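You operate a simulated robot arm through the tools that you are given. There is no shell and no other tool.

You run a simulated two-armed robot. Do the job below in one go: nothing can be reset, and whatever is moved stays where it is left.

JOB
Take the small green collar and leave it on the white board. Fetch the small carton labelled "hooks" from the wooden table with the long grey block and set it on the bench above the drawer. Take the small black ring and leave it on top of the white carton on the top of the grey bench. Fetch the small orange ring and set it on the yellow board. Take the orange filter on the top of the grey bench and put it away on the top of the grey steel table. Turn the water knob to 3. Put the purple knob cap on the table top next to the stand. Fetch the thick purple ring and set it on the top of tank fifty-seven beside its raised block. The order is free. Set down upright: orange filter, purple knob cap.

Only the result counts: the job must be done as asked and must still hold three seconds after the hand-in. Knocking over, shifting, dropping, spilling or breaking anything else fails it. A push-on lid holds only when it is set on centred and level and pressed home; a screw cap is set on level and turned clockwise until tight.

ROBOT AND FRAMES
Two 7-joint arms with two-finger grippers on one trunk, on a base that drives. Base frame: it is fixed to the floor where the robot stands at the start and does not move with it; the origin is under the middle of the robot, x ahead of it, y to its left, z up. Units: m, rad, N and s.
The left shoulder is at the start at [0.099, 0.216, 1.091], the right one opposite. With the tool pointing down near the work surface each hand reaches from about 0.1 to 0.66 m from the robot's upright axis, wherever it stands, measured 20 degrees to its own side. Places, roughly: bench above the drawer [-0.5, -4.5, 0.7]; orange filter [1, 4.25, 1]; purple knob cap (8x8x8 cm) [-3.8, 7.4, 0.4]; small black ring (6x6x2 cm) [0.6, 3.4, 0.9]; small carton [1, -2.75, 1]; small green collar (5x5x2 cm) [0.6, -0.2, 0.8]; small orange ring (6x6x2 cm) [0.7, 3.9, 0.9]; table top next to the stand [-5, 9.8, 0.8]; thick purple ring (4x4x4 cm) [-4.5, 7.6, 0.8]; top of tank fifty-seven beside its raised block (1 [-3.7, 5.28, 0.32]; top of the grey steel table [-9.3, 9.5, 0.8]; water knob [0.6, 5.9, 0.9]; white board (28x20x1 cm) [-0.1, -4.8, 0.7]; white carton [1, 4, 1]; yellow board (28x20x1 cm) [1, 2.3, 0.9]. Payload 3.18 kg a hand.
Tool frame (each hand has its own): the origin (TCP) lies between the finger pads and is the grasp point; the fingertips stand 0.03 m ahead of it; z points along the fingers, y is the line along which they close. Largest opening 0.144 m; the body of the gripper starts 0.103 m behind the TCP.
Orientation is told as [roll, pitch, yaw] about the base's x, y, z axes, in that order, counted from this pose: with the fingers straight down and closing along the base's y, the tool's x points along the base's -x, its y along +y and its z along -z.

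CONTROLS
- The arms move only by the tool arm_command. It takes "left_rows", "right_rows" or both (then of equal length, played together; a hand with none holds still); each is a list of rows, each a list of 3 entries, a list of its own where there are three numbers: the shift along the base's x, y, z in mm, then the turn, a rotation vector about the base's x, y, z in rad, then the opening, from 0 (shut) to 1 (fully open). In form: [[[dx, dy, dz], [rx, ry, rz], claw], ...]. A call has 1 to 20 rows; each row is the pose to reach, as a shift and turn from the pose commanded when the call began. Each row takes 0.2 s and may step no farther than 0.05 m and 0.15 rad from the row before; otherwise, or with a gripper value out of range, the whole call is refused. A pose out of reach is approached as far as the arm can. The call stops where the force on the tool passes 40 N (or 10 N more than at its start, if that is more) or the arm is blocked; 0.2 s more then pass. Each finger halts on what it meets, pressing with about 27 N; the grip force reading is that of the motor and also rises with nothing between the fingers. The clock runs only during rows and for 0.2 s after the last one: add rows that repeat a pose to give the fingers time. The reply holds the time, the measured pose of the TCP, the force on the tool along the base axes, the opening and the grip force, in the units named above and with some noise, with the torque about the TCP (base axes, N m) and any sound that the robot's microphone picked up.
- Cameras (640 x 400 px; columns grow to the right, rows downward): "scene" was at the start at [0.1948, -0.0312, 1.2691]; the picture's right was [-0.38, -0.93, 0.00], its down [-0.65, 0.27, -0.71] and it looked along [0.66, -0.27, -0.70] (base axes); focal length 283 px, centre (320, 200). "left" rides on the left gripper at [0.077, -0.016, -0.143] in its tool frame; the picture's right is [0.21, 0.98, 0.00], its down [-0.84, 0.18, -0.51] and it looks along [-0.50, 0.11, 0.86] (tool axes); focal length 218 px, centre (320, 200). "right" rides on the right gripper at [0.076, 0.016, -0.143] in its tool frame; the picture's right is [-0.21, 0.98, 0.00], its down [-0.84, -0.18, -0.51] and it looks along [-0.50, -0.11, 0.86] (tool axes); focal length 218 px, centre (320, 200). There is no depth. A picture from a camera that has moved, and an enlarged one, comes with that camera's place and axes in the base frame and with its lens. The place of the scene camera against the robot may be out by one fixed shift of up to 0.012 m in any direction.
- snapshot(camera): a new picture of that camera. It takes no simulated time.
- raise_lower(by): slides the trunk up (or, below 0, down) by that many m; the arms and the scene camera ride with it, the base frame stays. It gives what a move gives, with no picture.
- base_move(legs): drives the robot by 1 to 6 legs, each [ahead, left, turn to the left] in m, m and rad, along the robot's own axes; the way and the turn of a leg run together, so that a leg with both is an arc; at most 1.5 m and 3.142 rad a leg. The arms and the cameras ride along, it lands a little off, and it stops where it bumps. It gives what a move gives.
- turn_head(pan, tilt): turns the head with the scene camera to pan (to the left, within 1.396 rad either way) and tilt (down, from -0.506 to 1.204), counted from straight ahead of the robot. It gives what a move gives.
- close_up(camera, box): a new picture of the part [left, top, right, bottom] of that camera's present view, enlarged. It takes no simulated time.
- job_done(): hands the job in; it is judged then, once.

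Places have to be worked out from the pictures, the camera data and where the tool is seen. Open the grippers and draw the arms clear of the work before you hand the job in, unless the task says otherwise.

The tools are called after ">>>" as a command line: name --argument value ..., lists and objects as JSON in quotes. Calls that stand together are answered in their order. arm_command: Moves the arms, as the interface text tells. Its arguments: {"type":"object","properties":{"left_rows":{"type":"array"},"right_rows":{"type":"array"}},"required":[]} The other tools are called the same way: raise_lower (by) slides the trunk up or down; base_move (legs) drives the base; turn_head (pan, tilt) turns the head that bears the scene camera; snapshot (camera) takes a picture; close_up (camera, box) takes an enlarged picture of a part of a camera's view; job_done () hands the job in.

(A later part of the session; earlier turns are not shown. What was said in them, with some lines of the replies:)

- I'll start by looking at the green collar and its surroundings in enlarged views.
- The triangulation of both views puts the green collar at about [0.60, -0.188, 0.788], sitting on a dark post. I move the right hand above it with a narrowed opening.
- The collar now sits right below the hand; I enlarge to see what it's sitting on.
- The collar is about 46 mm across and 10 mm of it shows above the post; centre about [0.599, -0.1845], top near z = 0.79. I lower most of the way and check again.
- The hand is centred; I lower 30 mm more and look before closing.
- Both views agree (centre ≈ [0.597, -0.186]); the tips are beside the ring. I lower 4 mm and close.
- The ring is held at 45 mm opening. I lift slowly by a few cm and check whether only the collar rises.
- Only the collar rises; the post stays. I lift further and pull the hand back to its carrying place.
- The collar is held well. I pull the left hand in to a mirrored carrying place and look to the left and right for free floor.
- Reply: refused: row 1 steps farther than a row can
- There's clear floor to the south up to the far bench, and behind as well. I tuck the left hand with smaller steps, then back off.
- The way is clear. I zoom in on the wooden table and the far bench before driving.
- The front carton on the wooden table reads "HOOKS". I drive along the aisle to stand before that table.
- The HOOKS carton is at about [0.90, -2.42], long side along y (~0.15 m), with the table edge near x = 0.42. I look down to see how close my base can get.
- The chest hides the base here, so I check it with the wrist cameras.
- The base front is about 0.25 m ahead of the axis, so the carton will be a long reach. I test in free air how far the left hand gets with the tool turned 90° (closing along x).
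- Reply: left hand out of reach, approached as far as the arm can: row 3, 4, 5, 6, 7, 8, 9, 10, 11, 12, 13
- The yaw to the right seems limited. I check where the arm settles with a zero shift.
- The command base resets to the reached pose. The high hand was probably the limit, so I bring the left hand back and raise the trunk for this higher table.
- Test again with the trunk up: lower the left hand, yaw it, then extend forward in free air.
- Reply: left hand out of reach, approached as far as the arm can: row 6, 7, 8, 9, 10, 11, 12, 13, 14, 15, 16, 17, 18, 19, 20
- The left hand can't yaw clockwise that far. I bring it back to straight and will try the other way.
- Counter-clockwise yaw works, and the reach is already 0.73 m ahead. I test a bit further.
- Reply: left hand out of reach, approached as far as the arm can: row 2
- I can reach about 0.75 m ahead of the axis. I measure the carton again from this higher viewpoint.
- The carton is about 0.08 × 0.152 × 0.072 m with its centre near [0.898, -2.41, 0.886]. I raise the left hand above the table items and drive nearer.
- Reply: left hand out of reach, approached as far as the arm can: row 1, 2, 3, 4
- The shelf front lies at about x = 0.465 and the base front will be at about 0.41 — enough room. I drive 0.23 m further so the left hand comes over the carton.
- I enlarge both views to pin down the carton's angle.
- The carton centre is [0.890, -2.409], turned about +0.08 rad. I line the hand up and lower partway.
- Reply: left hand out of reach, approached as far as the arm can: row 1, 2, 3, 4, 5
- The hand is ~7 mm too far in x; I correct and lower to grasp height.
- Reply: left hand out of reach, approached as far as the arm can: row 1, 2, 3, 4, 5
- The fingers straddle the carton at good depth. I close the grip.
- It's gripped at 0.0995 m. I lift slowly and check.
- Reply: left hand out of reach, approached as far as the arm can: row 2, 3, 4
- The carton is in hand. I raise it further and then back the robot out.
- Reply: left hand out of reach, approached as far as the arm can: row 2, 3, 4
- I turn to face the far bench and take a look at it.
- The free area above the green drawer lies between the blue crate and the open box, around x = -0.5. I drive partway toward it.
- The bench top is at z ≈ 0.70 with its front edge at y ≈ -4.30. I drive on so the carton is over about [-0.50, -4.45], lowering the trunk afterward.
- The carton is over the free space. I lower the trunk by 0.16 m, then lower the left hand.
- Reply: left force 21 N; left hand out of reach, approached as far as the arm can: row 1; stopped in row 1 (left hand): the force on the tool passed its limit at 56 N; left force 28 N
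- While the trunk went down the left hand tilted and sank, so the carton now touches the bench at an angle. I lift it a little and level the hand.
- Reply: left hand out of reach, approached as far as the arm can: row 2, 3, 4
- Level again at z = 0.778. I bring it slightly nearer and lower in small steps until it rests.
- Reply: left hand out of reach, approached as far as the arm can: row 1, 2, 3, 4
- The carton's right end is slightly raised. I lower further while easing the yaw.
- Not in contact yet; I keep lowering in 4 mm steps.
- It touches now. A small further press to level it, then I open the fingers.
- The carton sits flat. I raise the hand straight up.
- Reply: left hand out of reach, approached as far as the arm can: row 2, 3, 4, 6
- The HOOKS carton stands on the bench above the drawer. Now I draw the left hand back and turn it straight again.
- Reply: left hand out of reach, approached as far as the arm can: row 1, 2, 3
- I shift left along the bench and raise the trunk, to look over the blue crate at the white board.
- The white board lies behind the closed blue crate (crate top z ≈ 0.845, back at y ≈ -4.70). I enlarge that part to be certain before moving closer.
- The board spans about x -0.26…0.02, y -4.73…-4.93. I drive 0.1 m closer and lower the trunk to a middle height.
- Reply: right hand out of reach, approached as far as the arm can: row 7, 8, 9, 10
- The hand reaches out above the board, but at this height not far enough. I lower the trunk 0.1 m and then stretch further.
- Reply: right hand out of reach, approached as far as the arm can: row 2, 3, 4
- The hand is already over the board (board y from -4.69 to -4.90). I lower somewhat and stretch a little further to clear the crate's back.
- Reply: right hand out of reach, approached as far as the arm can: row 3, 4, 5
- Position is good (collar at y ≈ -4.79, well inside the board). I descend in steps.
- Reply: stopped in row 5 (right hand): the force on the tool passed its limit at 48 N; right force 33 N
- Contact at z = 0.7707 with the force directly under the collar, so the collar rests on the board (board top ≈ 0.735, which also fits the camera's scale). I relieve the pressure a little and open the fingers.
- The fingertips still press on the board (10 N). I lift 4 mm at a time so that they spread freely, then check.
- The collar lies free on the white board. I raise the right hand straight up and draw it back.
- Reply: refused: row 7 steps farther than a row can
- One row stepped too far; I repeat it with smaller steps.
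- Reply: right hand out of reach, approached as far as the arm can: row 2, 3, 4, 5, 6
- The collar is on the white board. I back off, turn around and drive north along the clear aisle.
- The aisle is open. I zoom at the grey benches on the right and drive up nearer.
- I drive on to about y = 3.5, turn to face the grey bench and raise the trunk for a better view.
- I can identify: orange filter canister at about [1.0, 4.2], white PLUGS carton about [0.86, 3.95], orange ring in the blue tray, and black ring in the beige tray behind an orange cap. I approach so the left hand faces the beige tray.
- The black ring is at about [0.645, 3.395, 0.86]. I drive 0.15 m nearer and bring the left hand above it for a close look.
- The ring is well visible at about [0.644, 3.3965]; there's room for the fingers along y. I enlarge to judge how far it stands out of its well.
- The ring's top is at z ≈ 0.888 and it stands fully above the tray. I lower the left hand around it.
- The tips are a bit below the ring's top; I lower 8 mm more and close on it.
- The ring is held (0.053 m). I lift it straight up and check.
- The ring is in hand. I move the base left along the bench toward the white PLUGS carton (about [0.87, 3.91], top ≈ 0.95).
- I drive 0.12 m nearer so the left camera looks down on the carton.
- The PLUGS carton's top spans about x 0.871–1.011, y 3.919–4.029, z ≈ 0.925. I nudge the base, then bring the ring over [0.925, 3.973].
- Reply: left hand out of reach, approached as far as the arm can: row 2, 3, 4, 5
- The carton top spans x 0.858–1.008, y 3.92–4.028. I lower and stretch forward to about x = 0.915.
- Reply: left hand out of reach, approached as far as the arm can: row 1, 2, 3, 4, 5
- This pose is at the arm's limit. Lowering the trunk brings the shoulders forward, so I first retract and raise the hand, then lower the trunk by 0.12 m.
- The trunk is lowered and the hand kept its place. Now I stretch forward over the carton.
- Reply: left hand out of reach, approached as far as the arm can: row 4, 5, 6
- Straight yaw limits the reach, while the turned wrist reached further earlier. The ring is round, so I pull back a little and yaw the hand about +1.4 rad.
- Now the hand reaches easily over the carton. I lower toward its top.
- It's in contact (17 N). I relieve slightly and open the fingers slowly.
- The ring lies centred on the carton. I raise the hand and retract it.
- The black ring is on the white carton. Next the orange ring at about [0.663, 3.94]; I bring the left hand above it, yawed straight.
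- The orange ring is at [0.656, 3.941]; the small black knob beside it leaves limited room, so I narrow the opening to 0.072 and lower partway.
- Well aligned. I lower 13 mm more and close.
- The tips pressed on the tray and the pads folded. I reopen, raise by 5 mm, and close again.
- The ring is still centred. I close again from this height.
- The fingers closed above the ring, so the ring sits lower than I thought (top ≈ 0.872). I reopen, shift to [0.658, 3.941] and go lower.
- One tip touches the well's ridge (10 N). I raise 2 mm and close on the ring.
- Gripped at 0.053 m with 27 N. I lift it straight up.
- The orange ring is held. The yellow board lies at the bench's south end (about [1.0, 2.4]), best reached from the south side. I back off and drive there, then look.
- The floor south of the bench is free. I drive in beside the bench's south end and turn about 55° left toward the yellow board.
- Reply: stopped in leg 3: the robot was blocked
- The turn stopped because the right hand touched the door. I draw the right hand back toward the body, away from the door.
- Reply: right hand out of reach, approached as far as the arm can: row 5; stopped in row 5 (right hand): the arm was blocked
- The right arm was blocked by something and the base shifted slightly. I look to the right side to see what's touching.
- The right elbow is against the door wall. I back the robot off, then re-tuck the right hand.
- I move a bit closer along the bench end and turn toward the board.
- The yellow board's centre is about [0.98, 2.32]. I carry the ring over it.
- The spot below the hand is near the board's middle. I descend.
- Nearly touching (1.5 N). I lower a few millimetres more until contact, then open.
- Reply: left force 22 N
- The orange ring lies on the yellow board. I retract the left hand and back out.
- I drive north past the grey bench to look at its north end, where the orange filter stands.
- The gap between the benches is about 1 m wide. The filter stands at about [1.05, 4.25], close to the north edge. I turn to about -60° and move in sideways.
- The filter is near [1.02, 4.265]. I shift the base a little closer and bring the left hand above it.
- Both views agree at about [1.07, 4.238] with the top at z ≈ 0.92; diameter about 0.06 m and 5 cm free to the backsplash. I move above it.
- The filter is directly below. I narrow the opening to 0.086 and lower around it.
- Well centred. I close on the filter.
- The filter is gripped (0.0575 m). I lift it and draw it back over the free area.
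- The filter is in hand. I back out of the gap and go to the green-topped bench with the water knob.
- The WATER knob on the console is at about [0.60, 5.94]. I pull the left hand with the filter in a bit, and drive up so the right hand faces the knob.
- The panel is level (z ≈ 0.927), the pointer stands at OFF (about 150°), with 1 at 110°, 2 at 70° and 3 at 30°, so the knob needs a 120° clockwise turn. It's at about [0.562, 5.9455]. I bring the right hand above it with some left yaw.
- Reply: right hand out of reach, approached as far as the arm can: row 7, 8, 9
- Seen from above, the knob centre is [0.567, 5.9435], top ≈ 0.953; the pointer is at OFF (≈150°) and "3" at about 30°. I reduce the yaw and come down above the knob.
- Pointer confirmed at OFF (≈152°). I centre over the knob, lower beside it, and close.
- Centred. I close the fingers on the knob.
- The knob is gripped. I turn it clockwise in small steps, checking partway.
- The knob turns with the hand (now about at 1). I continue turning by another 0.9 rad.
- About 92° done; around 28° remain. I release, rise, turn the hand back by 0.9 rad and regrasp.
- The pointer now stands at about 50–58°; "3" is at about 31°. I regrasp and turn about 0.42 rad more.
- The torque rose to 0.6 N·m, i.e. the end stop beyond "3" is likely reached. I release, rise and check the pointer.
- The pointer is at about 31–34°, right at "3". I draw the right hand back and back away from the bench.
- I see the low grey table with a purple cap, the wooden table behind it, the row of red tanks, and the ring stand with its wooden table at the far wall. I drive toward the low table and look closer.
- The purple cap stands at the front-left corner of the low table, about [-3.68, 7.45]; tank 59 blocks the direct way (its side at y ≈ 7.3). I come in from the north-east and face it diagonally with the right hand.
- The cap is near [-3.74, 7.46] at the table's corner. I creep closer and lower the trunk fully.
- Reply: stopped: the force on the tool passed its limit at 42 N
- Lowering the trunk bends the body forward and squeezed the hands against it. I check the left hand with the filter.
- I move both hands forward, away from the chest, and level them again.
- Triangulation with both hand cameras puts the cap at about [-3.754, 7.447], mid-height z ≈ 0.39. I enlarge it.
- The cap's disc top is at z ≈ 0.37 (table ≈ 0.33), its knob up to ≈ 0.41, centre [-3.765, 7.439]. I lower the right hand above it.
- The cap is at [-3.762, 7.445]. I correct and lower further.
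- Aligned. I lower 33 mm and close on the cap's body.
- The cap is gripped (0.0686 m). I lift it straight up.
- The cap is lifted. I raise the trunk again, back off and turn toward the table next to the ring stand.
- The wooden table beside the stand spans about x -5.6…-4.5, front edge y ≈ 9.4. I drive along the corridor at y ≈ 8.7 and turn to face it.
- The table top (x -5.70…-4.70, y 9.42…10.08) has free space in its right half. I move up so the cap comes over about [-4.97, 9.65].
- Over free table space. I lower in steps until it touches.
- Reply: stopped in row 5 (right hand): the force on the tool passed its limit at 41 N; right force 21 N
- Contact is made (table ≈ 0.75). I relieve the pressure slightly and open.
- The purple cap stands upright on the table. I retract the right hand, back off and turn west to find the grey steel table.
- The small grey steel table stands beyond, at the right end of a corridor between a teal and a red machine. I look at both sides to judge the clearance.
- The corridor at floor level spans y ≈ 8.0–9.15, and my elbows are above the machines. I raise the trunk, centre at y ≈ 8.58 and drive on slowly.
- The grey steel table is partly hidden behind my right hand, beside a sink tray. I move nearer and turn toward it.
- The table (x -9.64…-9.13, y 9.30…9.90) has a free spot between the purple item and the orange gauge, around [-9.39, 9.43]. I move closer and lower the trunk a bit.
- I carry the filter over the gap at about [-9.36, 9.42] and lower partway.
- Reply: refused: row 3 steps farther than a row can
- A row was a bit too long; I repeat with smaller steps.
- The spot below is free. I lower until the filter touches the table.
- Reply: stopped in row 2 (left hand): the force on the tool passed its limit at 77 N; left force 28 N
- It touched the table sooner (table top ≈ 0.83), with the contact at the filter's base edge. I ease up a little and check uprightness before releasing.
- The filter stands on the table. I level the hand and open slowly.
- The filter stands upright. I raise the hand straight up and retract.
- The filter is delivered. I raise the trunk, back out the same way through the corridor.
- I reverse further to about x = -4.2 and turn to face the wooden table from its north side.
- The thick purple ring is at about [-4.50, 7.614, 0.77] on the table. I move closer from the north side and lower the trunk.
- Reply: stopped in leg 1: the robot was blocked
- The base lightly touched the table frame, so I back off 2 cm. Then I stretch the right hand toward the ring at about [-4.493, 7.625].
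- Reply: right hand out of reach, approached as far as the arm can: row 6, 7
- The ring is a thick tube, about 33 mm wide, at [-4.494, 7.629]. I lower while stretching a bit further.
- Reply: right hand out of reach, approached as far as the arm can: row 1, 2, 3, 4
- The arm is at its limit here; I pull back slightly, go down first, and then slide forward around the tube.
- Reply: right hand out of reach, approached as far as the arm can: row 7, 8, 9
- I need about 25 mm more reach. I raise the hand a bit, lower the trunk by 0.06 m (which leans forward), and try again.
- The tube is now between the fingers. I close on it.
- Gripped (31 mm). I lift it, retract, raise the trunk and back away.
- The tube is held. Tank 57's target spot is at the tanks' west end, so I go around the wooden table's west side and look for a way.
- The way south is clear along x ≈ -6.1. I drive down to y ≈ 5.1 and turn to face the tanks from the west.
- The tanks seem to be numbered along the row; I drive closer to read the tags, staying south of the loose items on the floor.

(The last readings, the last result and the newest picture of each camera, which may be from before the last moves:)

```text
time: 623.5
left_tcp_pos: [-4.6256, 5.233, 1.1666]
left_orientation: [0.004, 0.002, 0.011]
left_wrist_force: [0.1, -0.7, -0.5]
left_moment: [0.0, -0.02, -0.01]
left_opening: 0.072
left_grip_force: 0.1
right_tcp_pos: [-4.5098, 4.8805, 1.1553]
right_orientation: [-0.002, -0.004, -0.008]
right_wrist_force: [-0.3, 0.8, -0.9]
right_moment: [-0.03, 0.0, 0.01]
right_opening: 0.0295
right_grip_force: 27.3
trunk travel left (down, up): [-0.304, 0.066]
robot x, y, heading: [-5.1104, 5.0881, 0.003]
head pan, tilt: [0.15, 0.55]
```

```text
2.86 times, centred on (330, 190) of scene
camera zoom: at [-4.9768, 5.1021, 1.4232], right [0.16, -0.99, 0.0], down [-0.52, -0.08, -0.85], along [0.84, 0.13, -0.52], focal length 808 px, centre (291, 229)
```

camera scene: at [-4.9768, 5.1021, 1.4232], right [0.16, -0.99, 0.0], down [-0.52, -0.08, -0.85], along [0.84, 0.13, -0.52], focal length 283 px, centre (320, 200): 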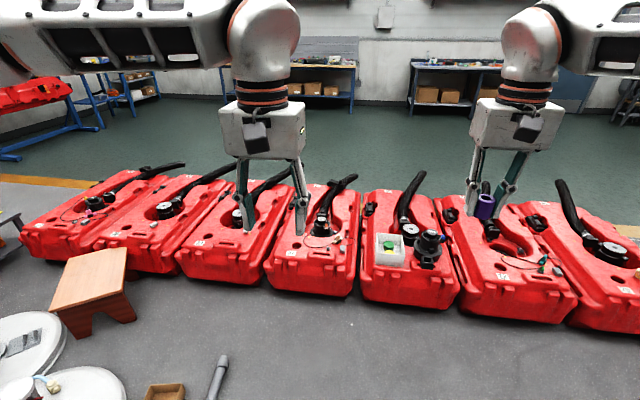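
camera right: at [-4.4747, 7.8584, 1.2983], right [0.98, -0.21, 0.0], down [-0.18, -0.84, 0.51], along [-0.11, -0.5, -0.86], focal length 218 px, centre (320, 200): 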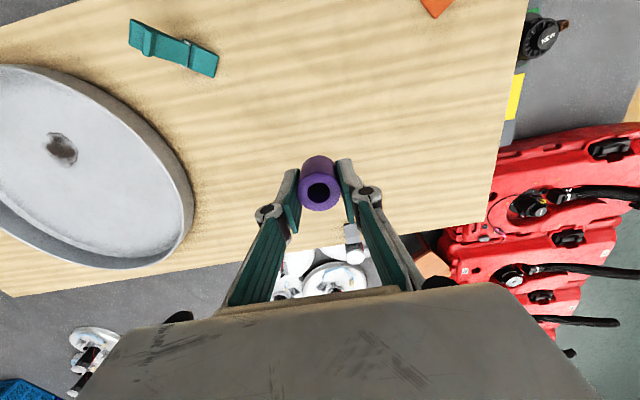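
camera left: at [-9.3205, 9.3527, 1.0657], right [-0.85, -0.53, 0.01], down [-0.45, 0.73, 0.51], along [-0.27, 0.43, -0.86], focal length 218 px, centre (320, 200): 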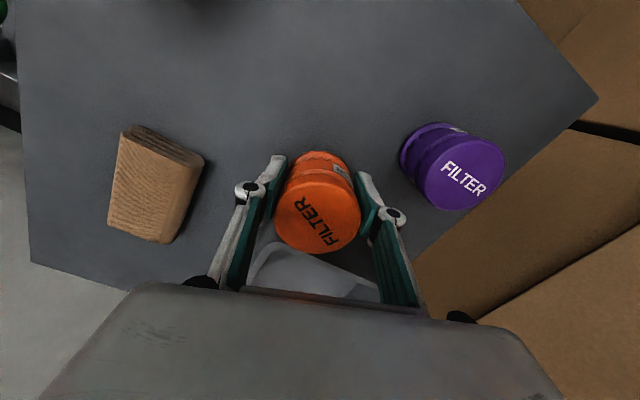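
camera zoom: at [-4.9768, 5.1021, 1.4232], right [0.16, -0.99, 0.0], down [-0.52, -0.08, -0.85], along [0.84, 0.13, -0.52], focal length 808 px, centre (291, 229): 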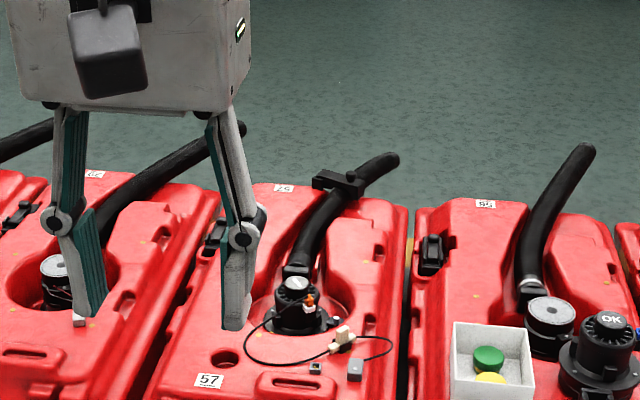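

The fourth tank carries the tag "57" (about y = 5.3). I move near its west end, turning about 50° left so the right hand can reach it.

>>> base_move --legs '[[0.8, -0.14, 0], [0, 0, 0.87]]'

>>> turn_head --pan -0.2 --tilt 0.8

>>> snapshot --camera "scene"

>>> snapshot --camera "right"

```text
time: 630.1
left_tcp_pos: [-4.1055, 5.417, 1.1646]
left_orientation: [0.003, 0.002, 0.872]
left_wrist_force: [0.0, -0.1, 0.5]
left_moment: [0.01, -0.01, -0.03]
left_opening: 0.072
left_grip_force: 0.2
right_tcp_pos: [-3.7634, 5.2748, 1.1562]
right_orientation: [-0.004, -0.003, 0.852]
right_wrist_force: [0.1, 0.5, -0.4]
right_moment: [0.01, 0.01, 0.03]
right_opening: 0.0295
right_grip_force: 27.6
trunk travel left (down, up): [-0.304, 0.066]
robot x, y, heading: [-4.3117, 4.9536, 0.868]
head pan, tilt: [0.15, 0.55]
```

```text
time: 630.9
left_tcp_pos: [-4.1048, 5.4175, 1.166]
left_orientation: [0.004, 0.003, 0.874]
left_wrist_force: [0.6, -0.2, -0.2]
left_moment: [0.01, -0.01, 0.0]
left_opening: 0.0718
left_grip_force: 0.0
right_tcp_pos: [-3.7634, 5.275, 1.1552]
right_orientation: [-0.004, -0.004, 0.852]
right_wrist_force: [-0.3, -0.3, 0.0]
right_moment: [-0.01, -0.03, 0.06]
right_opening: 0.0297
right_grip_force: 27.1
trunk travel left (down, up): [-0.304, 0.066]
robot x, y, heading: [-4.3123, 4.9544, 0.871]
head pan, tilt: [-0.201, 0.799]
```

```text
taken
camera scene: at [-4.2188, 5.038, 1.4018], right [0.62, -0.78, 0.0], down [-0.56, -0.44, -0.7], along [0.55, 0.43, -0.72], focal length 283 px, centre (320, 200)
```

scene: 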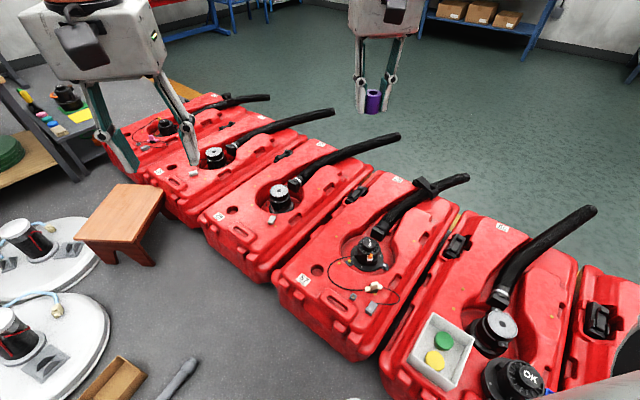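

```text
taken
camera right: at [-3.8267, 5.229, 1.299], right [-0.6, 0.8, 0.0], down [0.69, 0.52, 0.51], along [0.41, 0.3, -0.86], focal length 218 px, centre (320, 200)
```

right: 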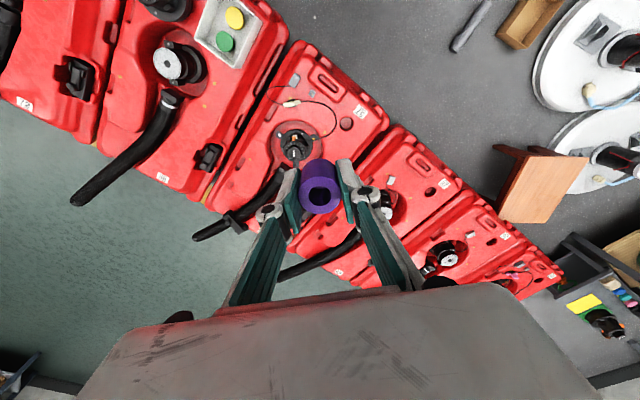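

>>> close_up --camera "scene" --box '[260, 190, 440, 350]'

>>> close_up --camera "right" --box '[220, 30, 400, 200]'

```text
2.50 times, centred on (350, 270) of scene
camera zoom: at [-4.2188, 5.038, 1.4018], right [0.62, -0.78, 0.0], down [-0.56, -0.44, -0.7], along [0.55, 0.43, -0.72], focal length 707 px, centre (245, 25)
```

zoom: 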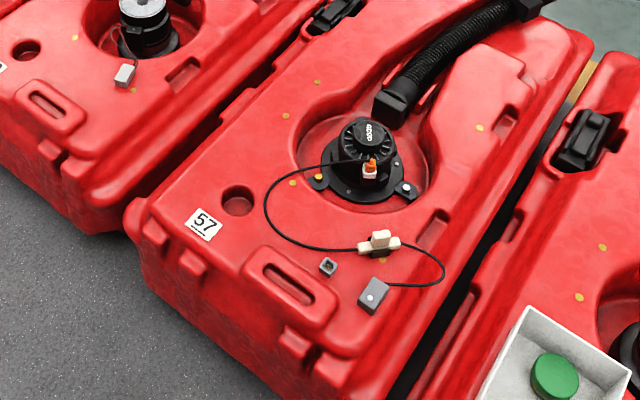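

```text
2.35 times, centred on (310, 115) of right
camera zoom: at [-3.8267, 5.229, 1.299], right [-0.6, 0.8, 0.0], down [0.69, 0.52, 0.51], along [0.41, 0.3, -0.86], focal length 514 px, centre (344, 400)
```

zoom: 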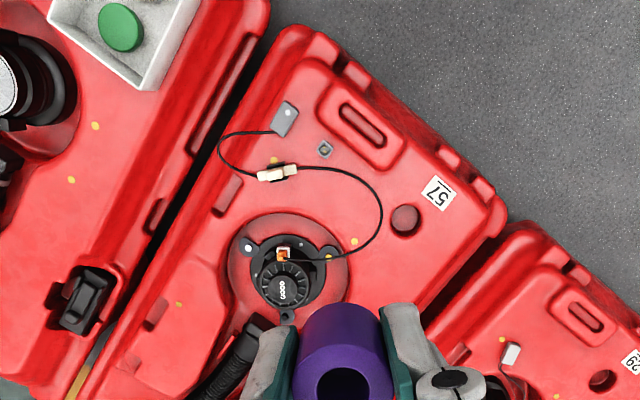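

Tank 57's slotted raised block is at about [-3.81, 5.27]; the flat area beside it lies between block and pump around [-3.69, 5.30], inside the wire loop. I lower the trunk for the low placement and look from closer.

>>> raise_lower --by -0.28

>>> snapshot --camera "right"

>>> turn_head --pan -0.3 --tilt 0.9

>>> snapshot --camera "scene"

```text
time: 633.7
left_tcp_pos: [-4.1062, 5.4162, 0.8871]
left_orientation: [0.006, -0.002, 0.874]
left_wrist_force: [-0.3, 0.7, -0.2]
left_moment: [0.06, -0.02, 0.02]
left_opening: 0.0719
left_grip_force: 0.1
right_tcp_pos: [-3.7639, 5.2751, 0.877]
right_orientation: [-0.003, -0.007, 0.853]
right_wrist_force: [0.8, -0.1, 0.2]
right_moment: [0.06, -0.04, 0.01]
right_opening: 0.0296
right_grip_force: 27.3
trunk travel left (down, up): [-0.024, 0.346]
robot x, y, heading: [-4.3107, 4.9558, 0.869]
head pan, tilt: [-0.201, 0.799]
```

```text
taken
camera right: at [-3.8273, 5.2283, 1.0202], right [-0.6, 0.8, 0.0], down [0.69, 0.51, 0.51], along [0.41, 0.31, -0.86], focal length 218 px, centre (320, 200)
```

right: 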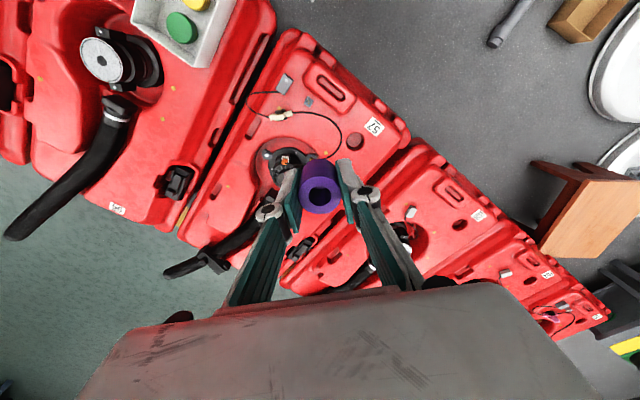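

```text
time: 634.4
left_tcp_pos: [-4.1047, 5.4159, 0.8853]
left_orientation: [0.005, 0.002, 0.873]
left_wrist_force: [-0.6, -0.3, -0.1]
left_moment: [0.01, -0.01, -0.02]
left_opening: 0.0723
left_grip_force: 0.0
right_tcp_pos: [-3.7635, 5.2754, 0.8759]
right_orientation: [-0.003, -0.004, 0.851]
right_wrist_force: [0.4, -1.1, -1.3]
right_moment: [0.0, 0.01, 0.02]
right_opening: 0.0297
right_grip_force: 26.6
trunk travel left (down, up): [-0.024, 0.346]
robot x, y, heading: [-4.3141, 4.9532, 0.869]
head pan, tilt: [-0.3, 0.901]
```

```text
taken
camera scene: at [-4.0701, 5.2044, 1.0696], right [0.54, -0.84, 0.0], down [-0.66, -0.42, -0.62], along [0.52, 0.34, -0.78], focal length 283 px, centre (320, 200)
```

scene: 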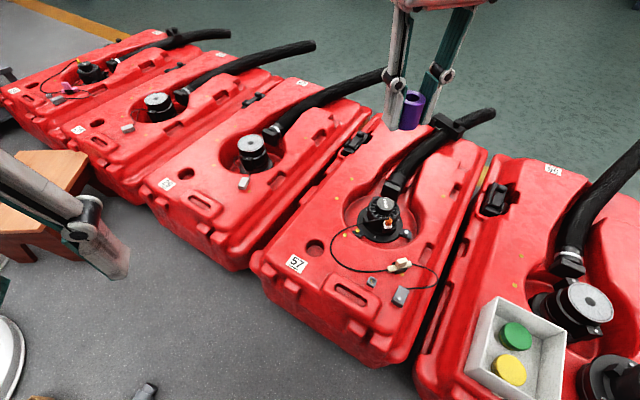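

I move the right hand over the area and lower it to get a closer look.

>>> arm_command --right_rows '[[[15, 5, -40], [0, 0, 0], 0.12], [[30, 10, -80], [0, 0, 0], 0.12], [[45, 15, -120], [0, 0, 0], 0.12], [[58, 20, -160], [0, 0, 0], 0.12], [[68, 25, -200], [0, 0, 0], 0.12], [[68, 25, -245], [0, 0, 0], 0.12], [[68, 25, -290], [0, 0, 0], 0.12]]'

>>> snapshot --camera "right"

>>> close_up --camera "scene" --box '[260, 140, 460, 320]'

```text
time: 636.0
left_tcp_pos: [-4.1042, 5.4168, 0.8849]
left_orientation: [0.006, 0.003, 0.873]
left_wrist_force: [0.2, 0.2, -0.8]
left_moment: [0.0, -0.01, -0.02]
left_opening: 0.072
left_grip_force: 0.1
right_tcp_pos: [-3.695, 5.298, 0.5836]
right_orientation: [-0.004, -0.003, 0.852]
right_wrist_force: [-0.4, 0.9, -1.2]
right_moment: [-0.03, -0.01, 0.03]
right_opening: 0.0296
right_grip_force: 27.3
trunk travel left (down, up): [-0.024, 0.346]
robot x, y, heading: [-4.3137, 4.9538, 0.866]
head pan, tilt: [-0.3, 0.901]
```

```text
taken
camera right: at [-3.7583, 5.2521, 0.7265], right [-0.6, 0.8, 0.0], down [0.69, 0.52, 0.51], along [0.41, 0.3, -0.86], focal length 218 px, centre (320, 200)
```

right: 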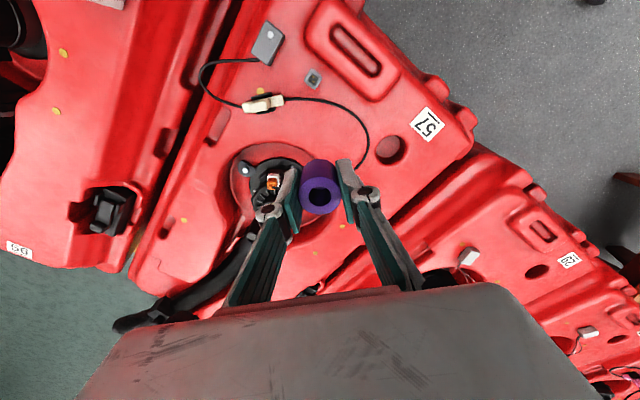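

```text
2.22 times, centred on (360, 230) of scene
camera zoom: at [-4.0696, 5.2048, 1.0692], right [0.54, -0.84, 0.0], down [-0.66, -0.42, -0.62], along [0.52, 0.33, -0.78], focal length 629 px, centre (231, 133)
```

zoom: 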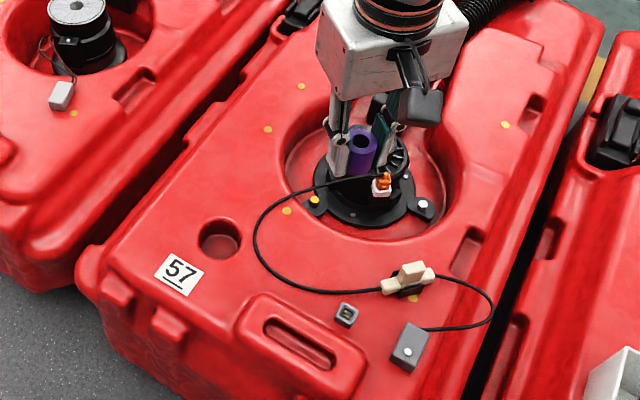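

The spot [-3.685, 5.293] lies on flat tank top, clear of wire and pump recess. I lower toward it.

>>> arm_command --right_rows '[[[10, -5, -40], [0, 0, 0], 0.12], [[10, -5, -80], [0, 0, 0], 0.12], [[10, -5, -120], [0, 0, 0], 0.12], [[10, -5, -155], [0, 0, 0], 0.12], [[10, -5, -180], [0, 0, 0], 0.12], [[10, -5, -180], [0, 0, 0], 0.12]]'

>>> close_up --camera "right" --box '[220, 60, 440, 240]'

>>> close_up --camera "scene" --box '[300, 170, 440, 300]'

```text
time: 637.4
left_tcp_pos: [-4.1052, 5.4159, 0.8862]
left_orientation: [0.006, 0.001, 0.873]
left_wrist_force: [-0.4, -0.5, -0.8]
left_moment: [-0.05, 0.0, 0.01]
left_opening: 0.0717
left_grip_force: 0.0
right_tcp_pos: [-3.685, 5.2968, 0.4043]
right_orientation: [-0.003, -0.006, 0.853]
right_wrist_force: [-0.4, 0.0, -0.5]
right_moment: [0.01, 0.0, -0.02]
right_opening: 0.0294
right_grip_force: 26.9
trunk travel left (down, up): [-0.024, 0.346]
robot x, y, heading: [-4.3105, 4.9545, 0.869]
head pan, tilt: [-0.3, 0.901]
```

```text
2.22 times, centred on (330, 150) of right
camera zoom: at [-3.7492, 5.2496, 0.5482], right [-0.6, 0.8, 0.0], down [0.69, 0.52, 0.51], along [0.41, 0.3, -0.86], focal length 485 px, centre (298, 311)
```

zoom: 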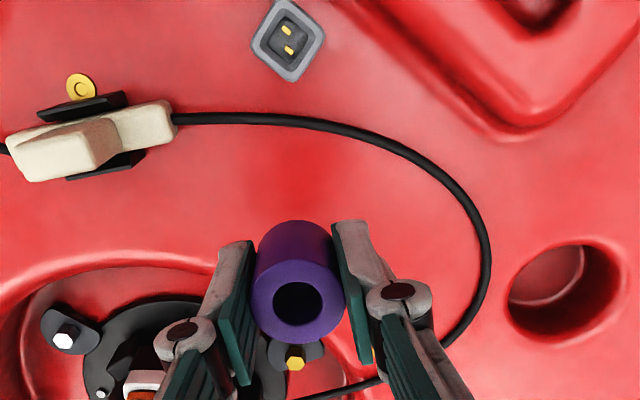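

```text
3.08 times, centred on (370, 235) of scene
camera zoom: at [-4.0702, 5.2042, 1.0698], right [0.54, -0.84, 0.0], down [-0.66, -0.42, -0.62], along [0.52, 0.33, -0.78], focal length 870 px, centre (166, 92)
```

zoom: 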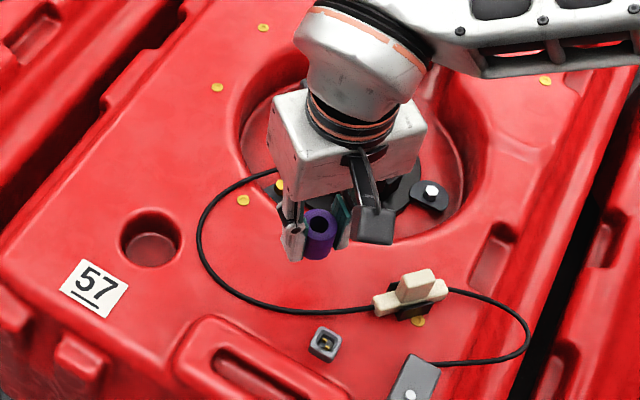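

The landing spot is on flat surface; I shift 8 mm toward the block and lower until it touches.

>>> arm_command --right_rows '[[[-8, -2, -15], [0, 0, 0], 0.12], [[-8, -2, -27], [0, 0, 0], 0.12], [[-8, -2, -33], [0, 0, 0], 0.12], [[-8, -2, -37], [0, 0, 0], 0.12], [[-8, -2, -37], [0, 0, 0], 0.12]]'

>>> close_up --camera "right" --box '[220, 60, 440, 240]'

>>> close_up --camera "scene" --box '[300, 170, 440, 300]'

```text
time: 638.6
left_tcp_pos: [-4.1047, 5.4168, 0.8855]
left_orientation: [0.004, 0.001, 0.874]
left_wrist_force: [-0.4, 0.8, 0.0]
left_moment: [-0.02, 0.01, -0.03]
left_opening: 0.0721
left_grip_force: 0.1
right_tcp_pos: [-3.6932, 5.2928, 0.3687]
right_orientation: [-0.002, -0.004, 0.853]
right_wrist_force: [0.4, 0.4, -1.2]
right_moment: [0.02, -0.01, -0.01]
right_opening: 0.0298
right_grip_force: 27.1
trunk travel left (down, up): [-0.024, 0.346]
robot x, y, heading: [-4.3075, 4.9534, 0.87]
head pan, tilt: [-0.3, 0.901]
```

```text
2.22 times, centred on (330, 150) of right
camera zoom: at [-3.7568, 5.2469, 0.5123], right [-0.6, 0.8, 0.0], down [0.69, 0.52, 0.51], along [0.41, 0.3, -0.86], focal length 485 px, centre (298, 311)
```

zoom: 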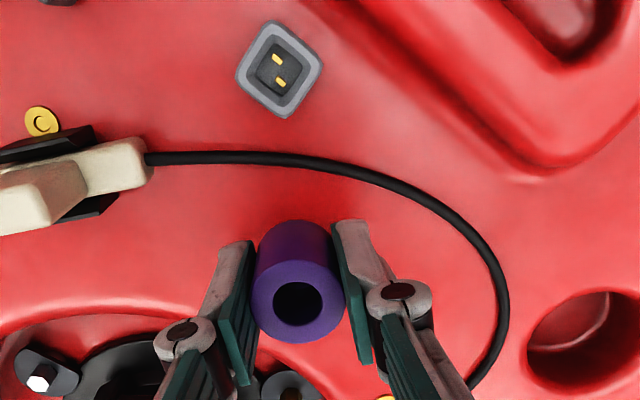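

```text
3.08 times, centred on (370, 235) of scene
camera zoom: at [-4.0701, 5.2043, 1.0696], right [0.54, -0.84, 0.0], down [-0.66, -0.42, -0.62], along [0.52, 0.33, -0.78], focal length 870 px, centre (166, 92)
```

zoom: 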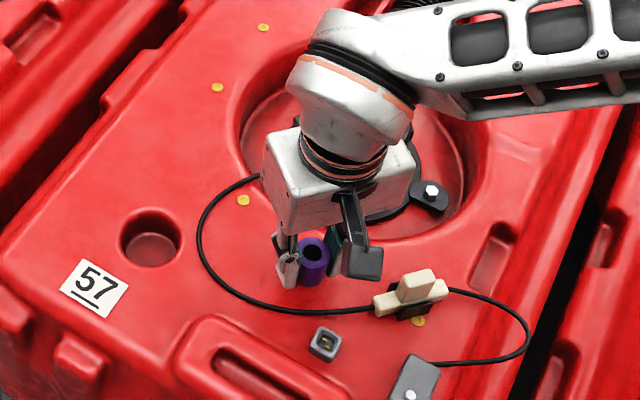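

>>> arm_command --right_rows '[[[0, 0, -4], [0, 0, 0], 0.12], [[0, 0, -8], [0, 0, 0], 0.12], [[0, 0, -12], [0, 0, 0], 0.12], [[0, 0, -12], [0, 0, 0], 0.12]]'

>>> close_up --camera "scene" --box '[300, 170, 440, 300]'

```text
time: 639.6
left_tcp_pos: [-4.1051, 5.4161, 0.8846]
left_orientation: [0.006, 0.002, 0.873]
left_wrist_force: [-0.2, 0.4, -0.3]
left_moment: [0.0, 0.01, 0.0]
left_opening: 0.0722
left_grip_force: 0.0
right_tcp_pos: [-3.6927, 5.2937, 0.3575]
right_orientation: [-0.003, -0.003, 0.852]
right_wrist_force: [0.3, -0.2, -0.9]
right_moment: [0.03, -0.01, 0.0]
right_opening: 0.0294
right_grip_force: 27.4
trunk travel left (down, up): [-0.024, 0.346]
robot x, y, heading: [-4.3117, 4.9563, 0.871]
head pan, tilt: [-0.3, 0.901]
```

```text
3.08 times, centred on (370, 235) of scene
camera zoom: at [-4.0701, 5.2043, 1.0696], right [0.54, -0.84, 0.0], down [-0.66, -0.42, -0.62], along [0.52, 0.33, -0.78], focal length 870 px, centre (166, 92)
```

zoom: 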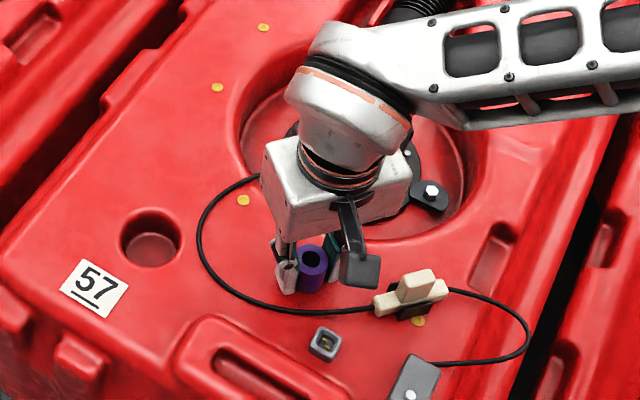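

>>> arm_command --right_rows '[[[0, 0, -4], [0, 0, 0], 0.12], [[0, 0, -8], [0, 0, 0], 0.12], [[0, 0, -11], [0, 0, 0], 0.12], [[0, 0, -11], [0, 0, 0], 0.12]]'

>>> close_up --camera "scene" --box '[300, 170, 440, 300]'

>>> close_up --camera "right" --box '[220, 60, 440, 240]'

```text
time: 640.6
left_tcp_pos: [-4.1064, 5.4156, 0.8877]
left_orientation: [0.005, -0.002, 0.873]
left_wrist_force: [0.9, 0.1, -0.6]
left_moment: [-0.01, -0.01, -0.02]
left_opening: 0.0722
left_grip_force: 0.1
right_tcp_pos: [-3.6924, 5.2931, 0.3494]
right_orientation: [-0.003, -0.006, 0.851]
right_wrist_force: [-1.5, -7.3, 22.9]
right_moment: [-0.26, 0.19, 0.02]
right_opening: 0.0297
right_grip_force: 26.9
trunk travel left (down, up): [-0.024, 0.346]
robot x, y, heading: [-4.3116, 4.9558, 0.868]
head pan, tilt: [-0.3, 0.901]
```

```text
3.08 times, centred on (370, 235) of scene
camera zoom: at [-4.0717, 5.2031, 1.0708], right [0.54, -0.84, 0.0], down [-0.66, -0.42, -0.62], along [0.52, 0.34, -0.78], focal length 870 px, centre (166, 92)
```

zoom: 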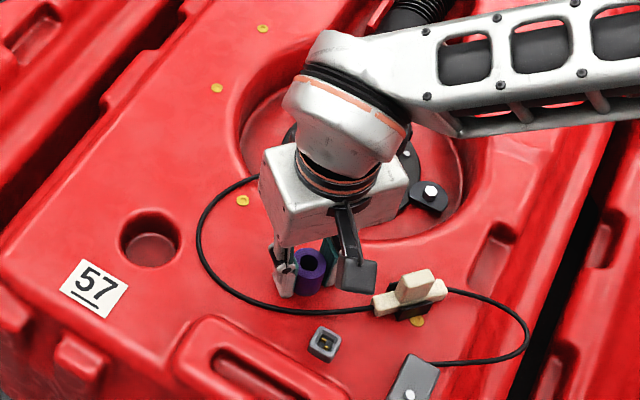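

```text
2.22 times, centred on (330, 150) of right
camera zoom: at [-3.7572, 5.2468, 0.4926], right [-0.6, 0.8, 0.0], down [0.69, 0.51, 0.51], along [0.41, 0.31, -0.86], focal length 485 px, centre (298, 311)
```

zoom: 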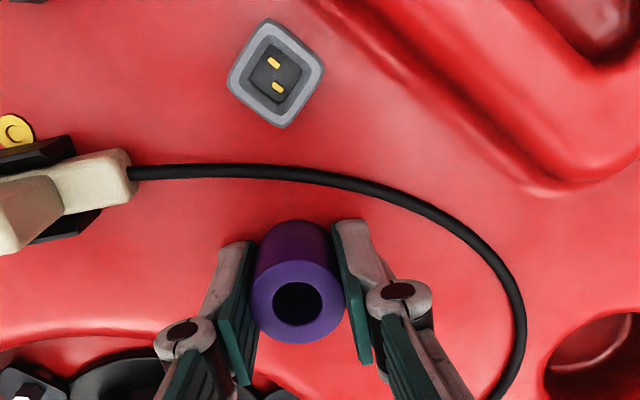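

It touches the tank top (23 N, surface ≈ 0.315). I ease off slightly and open only a little so the fingers stay clear of the wire.

>>> arm_command --right_rows '[[[0, 0, 2], [0, 0, 0], 0.14], [[0, 0, 2], [0, 0, 0], 0.22], [[0, 0, 3], [0, 0, 0], 0.3], [[0, 0, 4], [0, 0, 0], 0.33], [[0, 0, 6], [0, 0, 0], 0.34]]'

>>> close_up --camera "right" --box '[220, 60, 440, 240]'

>>> close_up --camera "scene" --box '[320, 200, 420, 290]'

```text
time: 641.8
left_tcp_pos: [-4.1048, 5.4161, 0.8857]
left_orientation: [0.003, 0.003, 0.872]
left_wrist_force: [0.0, 0.4, -0.8]
left_moment: [-0.01, 0.0, 0.04]
left_opening: 0.0719
left_grip_force: 0.1
right_tcp_pos: [-3.6939, 5.2931, 0.3514]
right_orientation: [-0.003, -0.001, 0.851]
right_wrist_force: [0.1, 0.0, 0.7]
right_moment: [-0.02, 0.0, 0.02]
right_opening: 0.0488
right_grip_force: 0.0
trunk travel left (down, up): [-0.024, 0.346]
robot x, y, heading: [-4.3117, 4.9556, 0.872]
head pan, tilt: [-0.3, 0.901]
```

```text
2.22 times, centred on (330, 150) of right
camera zoom: at [-3.757, 5.2466, 0.4947], right [-0.6, 0.8, 0.0], down [0.69, 0.52, 0.51], along [0.41, 0.3, -0.86], focal length 485 px, centre (298, 311)
```

zoom: 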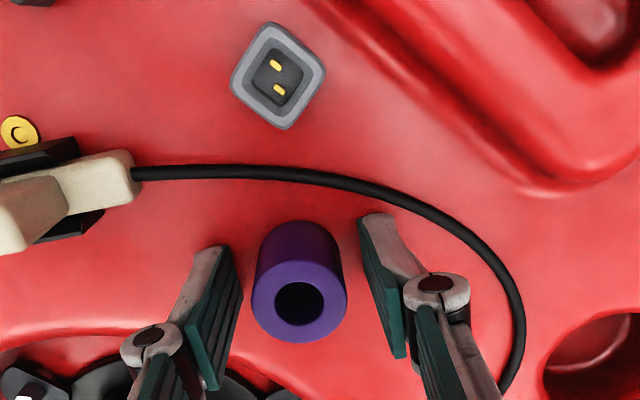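

```text
4.44 times, centred on (370, 245) of scene
camera zoom: at [-4.0701, 5.2044, 1.0694], right [0.54, -0.84, 0.0], down [-0.66, -0.42, -0.62], along [0.52, 0.33, -0.78], focal length 1257 px, centre (98, 0)
```

zoom: 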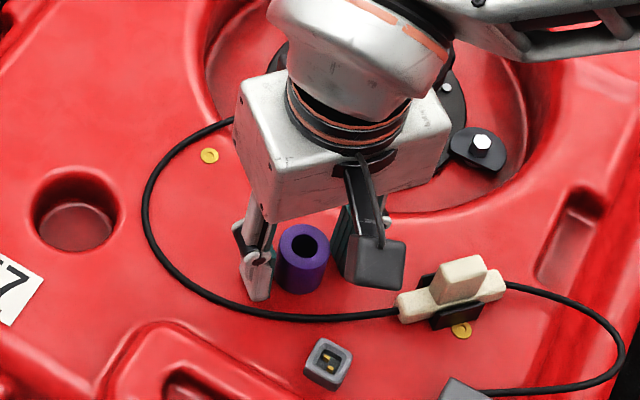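

The tube stands free on the tank top. I raise the hand straight up.

>>> arm_command --right_rows '[[[0, 0, 15], [0, 0, 0], 0.34], [[0, 0, 45], [0, 0, 0], 0.34], [[0, 0, 90], [0, 0, 0], 0.34], [[0, 0, 135], [0, 0, 0], 0.34], [[0, 0, 180], [0, 0, 0], 0.34], [[0, 0, 225], [0, 0, 0], 0.34], [[-10, -5, 270], [0, 0, 0], 0.34], [[-25, -15, 310], [0, 0, 0], 0.34], [[-45, -25, 350], [0, 0, 0], 0.34], [[-65, -35, 390], [0, 0, 0], 0.34], [[-80, -45, 430], [0, 0, 0], 0.34]]'

>>> close_up --camera "scene" --box '[260, 150, 460, 340]'

>>> close_up --camera "right" --box '[220, 20, 420, 190]'

```text
time: 644.2
left_tcp_pos: [-4.105, 5.4164, 0.8867]
left_orientation: [0.006, 0.001, 0.872]
left_wrist_force: [-0.2, -0.4, -0.7]
left_moment: [0.01, -0.01, 0.03]
left_opening: 0.072
left_grip_force: 0.1
right_tcp_pos: [-3.7748, 5.2472, 0.7857]
right_orientation: [-0.004, -0.005, 0.853]
right_wrist_force: [-0.5, 0.3, 0.8]
right_moment: [0.01, 0.01, 0.0]
right_opening: 0.0489
right_grip_force: 0.0
trunk travel left (down, up): [-0.024, 0.346]
robot x, y, heading: [-4.3125, 4.953, 0.871]
head pan, tilt: [-0.3, 0.901]
```

```text
2.11 times, centred on (360, 245) of scene
camera zoom: at [-4.0706, 5.204, 1.07], right [0.54, -0.84, 0.0], down [-0.66, -0.42, -0.62], along [0.52, 0.34, -0.78], focal length 596 px, centre (236, 105)
```

zoom: 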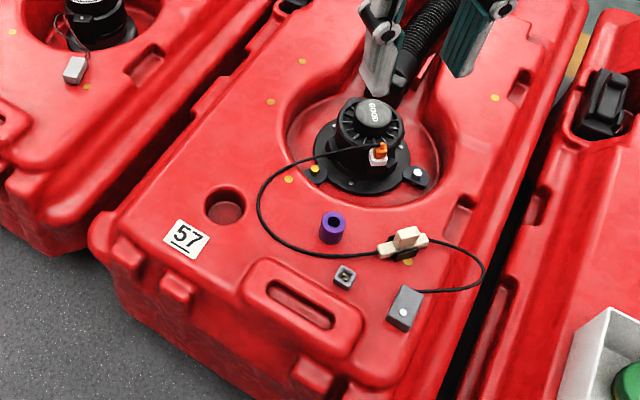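

```text
2.35 times, centred on (320, 105) of right
camera zoom: at [-3.8388, 5.2011, 0.9279], right [-0.6, 0.8, 0.0], down [0.69, 0.52, 0.51], along [0.41, 0.3, -0.86], focal length 514 px, centre (320, 424)
```

zoom: 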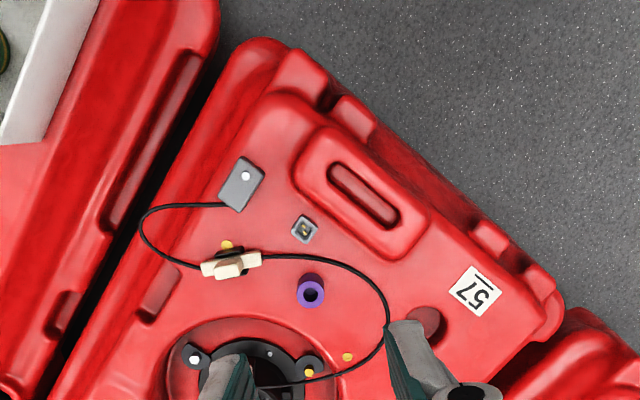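

Everything is placed. I raise the trunk, open both grippers and draw back from the tanks before handing in.

>>> raise_lower --by 0.2

>>> base_move --legs '[[-0.5, 0, 0]]'

>>> arm_command --left_rows '[[[0, 0, 5], [0, 0, 0], 0.7], [[0, 0, 5], [0, 0, 0], 0.9], [[0, 0, 5], [0, 0, 0], 0.9]]' --right_rows '[[[0, 0, 5], [0, 0, 0], 0.6], [[0, 0, 5], [0, 0, 0], 0.9], [[0, 0, 5], [0, 0, 0], 0.9]]'

>>> turn_head --pan -0.2 --tilt 0.6

>>> snapshot --camera "scene"

```text
time: 646.4
left_tcp_pos: [-4.1044, 5.417, 1.0835]
left_orientation: [0.006, 0.004, 0.873]
left_wrist_force: [-0.1, 0.3, -1.0]
left_moment: [0.0, 0.01, -0.02]
left_opening: 0.0719
left_grip_force: 0.0
right_tcp_pos: [-3.7724, 5.2491, 0.9801]
right_orientation: [-0.003, -0.002, 0.851]
right_wrist_force: [0.0, 0.0, -0.4]
right_moment: [-0.04, 0.01, 0.01]
right_opening: 0.0491
right_grip_force: 0.1
trunk travel left (down, up): [-0.224, 0.146]
robot x, y, heading: [-4.3092, 4.9537, 0.865]
head pan, tilt: [-0.3, 0.901]
```

```text
time: 649.3
left_tcp_pos: [-4.4254, 5.0384, 1.0859]
left_orientation: [0.006, 0.002, 0.876]
left_wrist_force: [-0.1, -0.6, 0.3]
left_moment: [0.0, 0.0, -0.01]
left_opening: 0.0721
left_grip_force: 0.0
right_tcp_pos: [-4.0934, 4.8718, 0.9821]
right_orientation: [-0.003, -0.003, 0.855]
right_wrist_force: [0.4, 0.1, 0.1]
right_moment: [-0.02, -0.01, 0.04]
right_opening: 0.0492
right_grip_force: 0.0
trunk travel left (down, up): [-0.224, 0.146]
robot x, y, heading: [-4.6315, 4.5777, 0.878]
head pan, tilt: [-0.3, 0.901]
```

```text
time: 650.1
left_tcp_pos: [-4.4259, 5.0388, 1.0906]
left_orientation: [0.005, 0.001, 0.875]
left_wrist_force: [0.3, 0.4, 0.4]
left_moment: [0.01, 0.0, -0.03]
left_opening: 0.1294
left_grip_force: 0.0
right_tcp_pos: [-4.0921, 4.8716, 0.9876]
right_orientation: [-0.004, -0.002, 0.857]
right_wrist_force: [-0.6, 0.2, -0.3]
right_moment: [-0.01, -0.02, -0.01]
right_opening: 0.1297
right_grip_force: 0.1
trunk travel left (down, up): [-0.224, 0.146]
robot x, y, heading: [-4.6323, 4.5753, 0.873]
head pan, tilt: [-0.3, 0.901]
```

```text
time: 650.9
left_tcp_pos: [-4.4258, 5.0374, 1.0901]
left_orientation: [0.008, 0.002, 0.876]
left_wrist_force: [0.2, 0.3, 0.8]
left_moment: [0.0, 0.01, 0.0]
left_opening: 0.1297
left_grip_force: 0.1
right_tcp_pos: [-4.093, 4.8708, 0.9868]
right_orientation: [-0.003, -0.001, 0.856]
right_wrist_force: [0.7, -0.4, -0.3]
right_moment: [-0.01, 0.0, 0.0]
right_opening: 0.1296
right_grip_force: 0.0
trunk travel left (down, up): [-0.224, 0.146]
robot x, y, heading: [-4.6279, 4.5782, 0.874]
head pan, tilt: [-0.201, 0.6]
```

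```text
taken
camera scene: at [-4.5099, 4.6905, 1.3362], right [0.62, -0.78, 0.0], down [-0.44, -0.35, -0.82], along [0.65, 0.51, -0.57], focal length 283 px, centre (320, 200)
```

scene: 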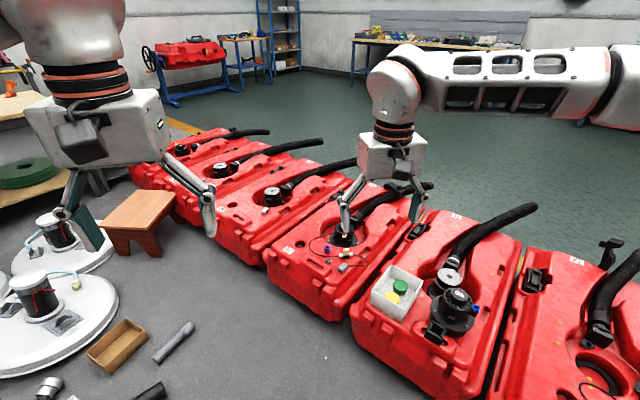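

All eight tasks are done, both grippers are open and the arms are clear of the work. I hand the job in.

>>> job_done

```text
The job is handed in.
```

I did all eight tasks and handed the job in; I haven't been told the result. The closing pictures or readings at each spot showed every item resting where it was asked.

| Item | Where it is now |
|---|---|
| Green collar | On the white board, behind the blue crate |
| Carton "hooks" | Flat on the bench above the green drawer |
| Black ring | Centred on top of the white PLUGS carton |
| Orange ring | Near the middle of the yellow board |
| Orange filter | Upright on the grey steel table, between the purple filter and the gauge |
| Water knob | Pointer at 3 (I measured about 31–35°; the label is at about 30°) |
| Purple knob cap | Upright on the wooden table next to the stand |
| Thick purple ring | On top of tank 57, about 12 cm from the centre of its slotted raised block |

These could count against the result:
- **Door:** the right arm pressed against the blue door while I was getting to the yellow board. I backed off and saw nothing moved.
- **Wooden table:** the base was stopped by its frame while I was reaching for the purple ring. The items on it looked unchanged.
- **Hard contact:** the carton and the filter met their surfaces with more force than planned, peaking at 56 N and 77 N. Both looked undamaged; the carton lies flat and the filter stands upright.
- **Tank 57:** I took "raised block" to mean the moulded block with the slot. The loose wire lies between that block and the ring.
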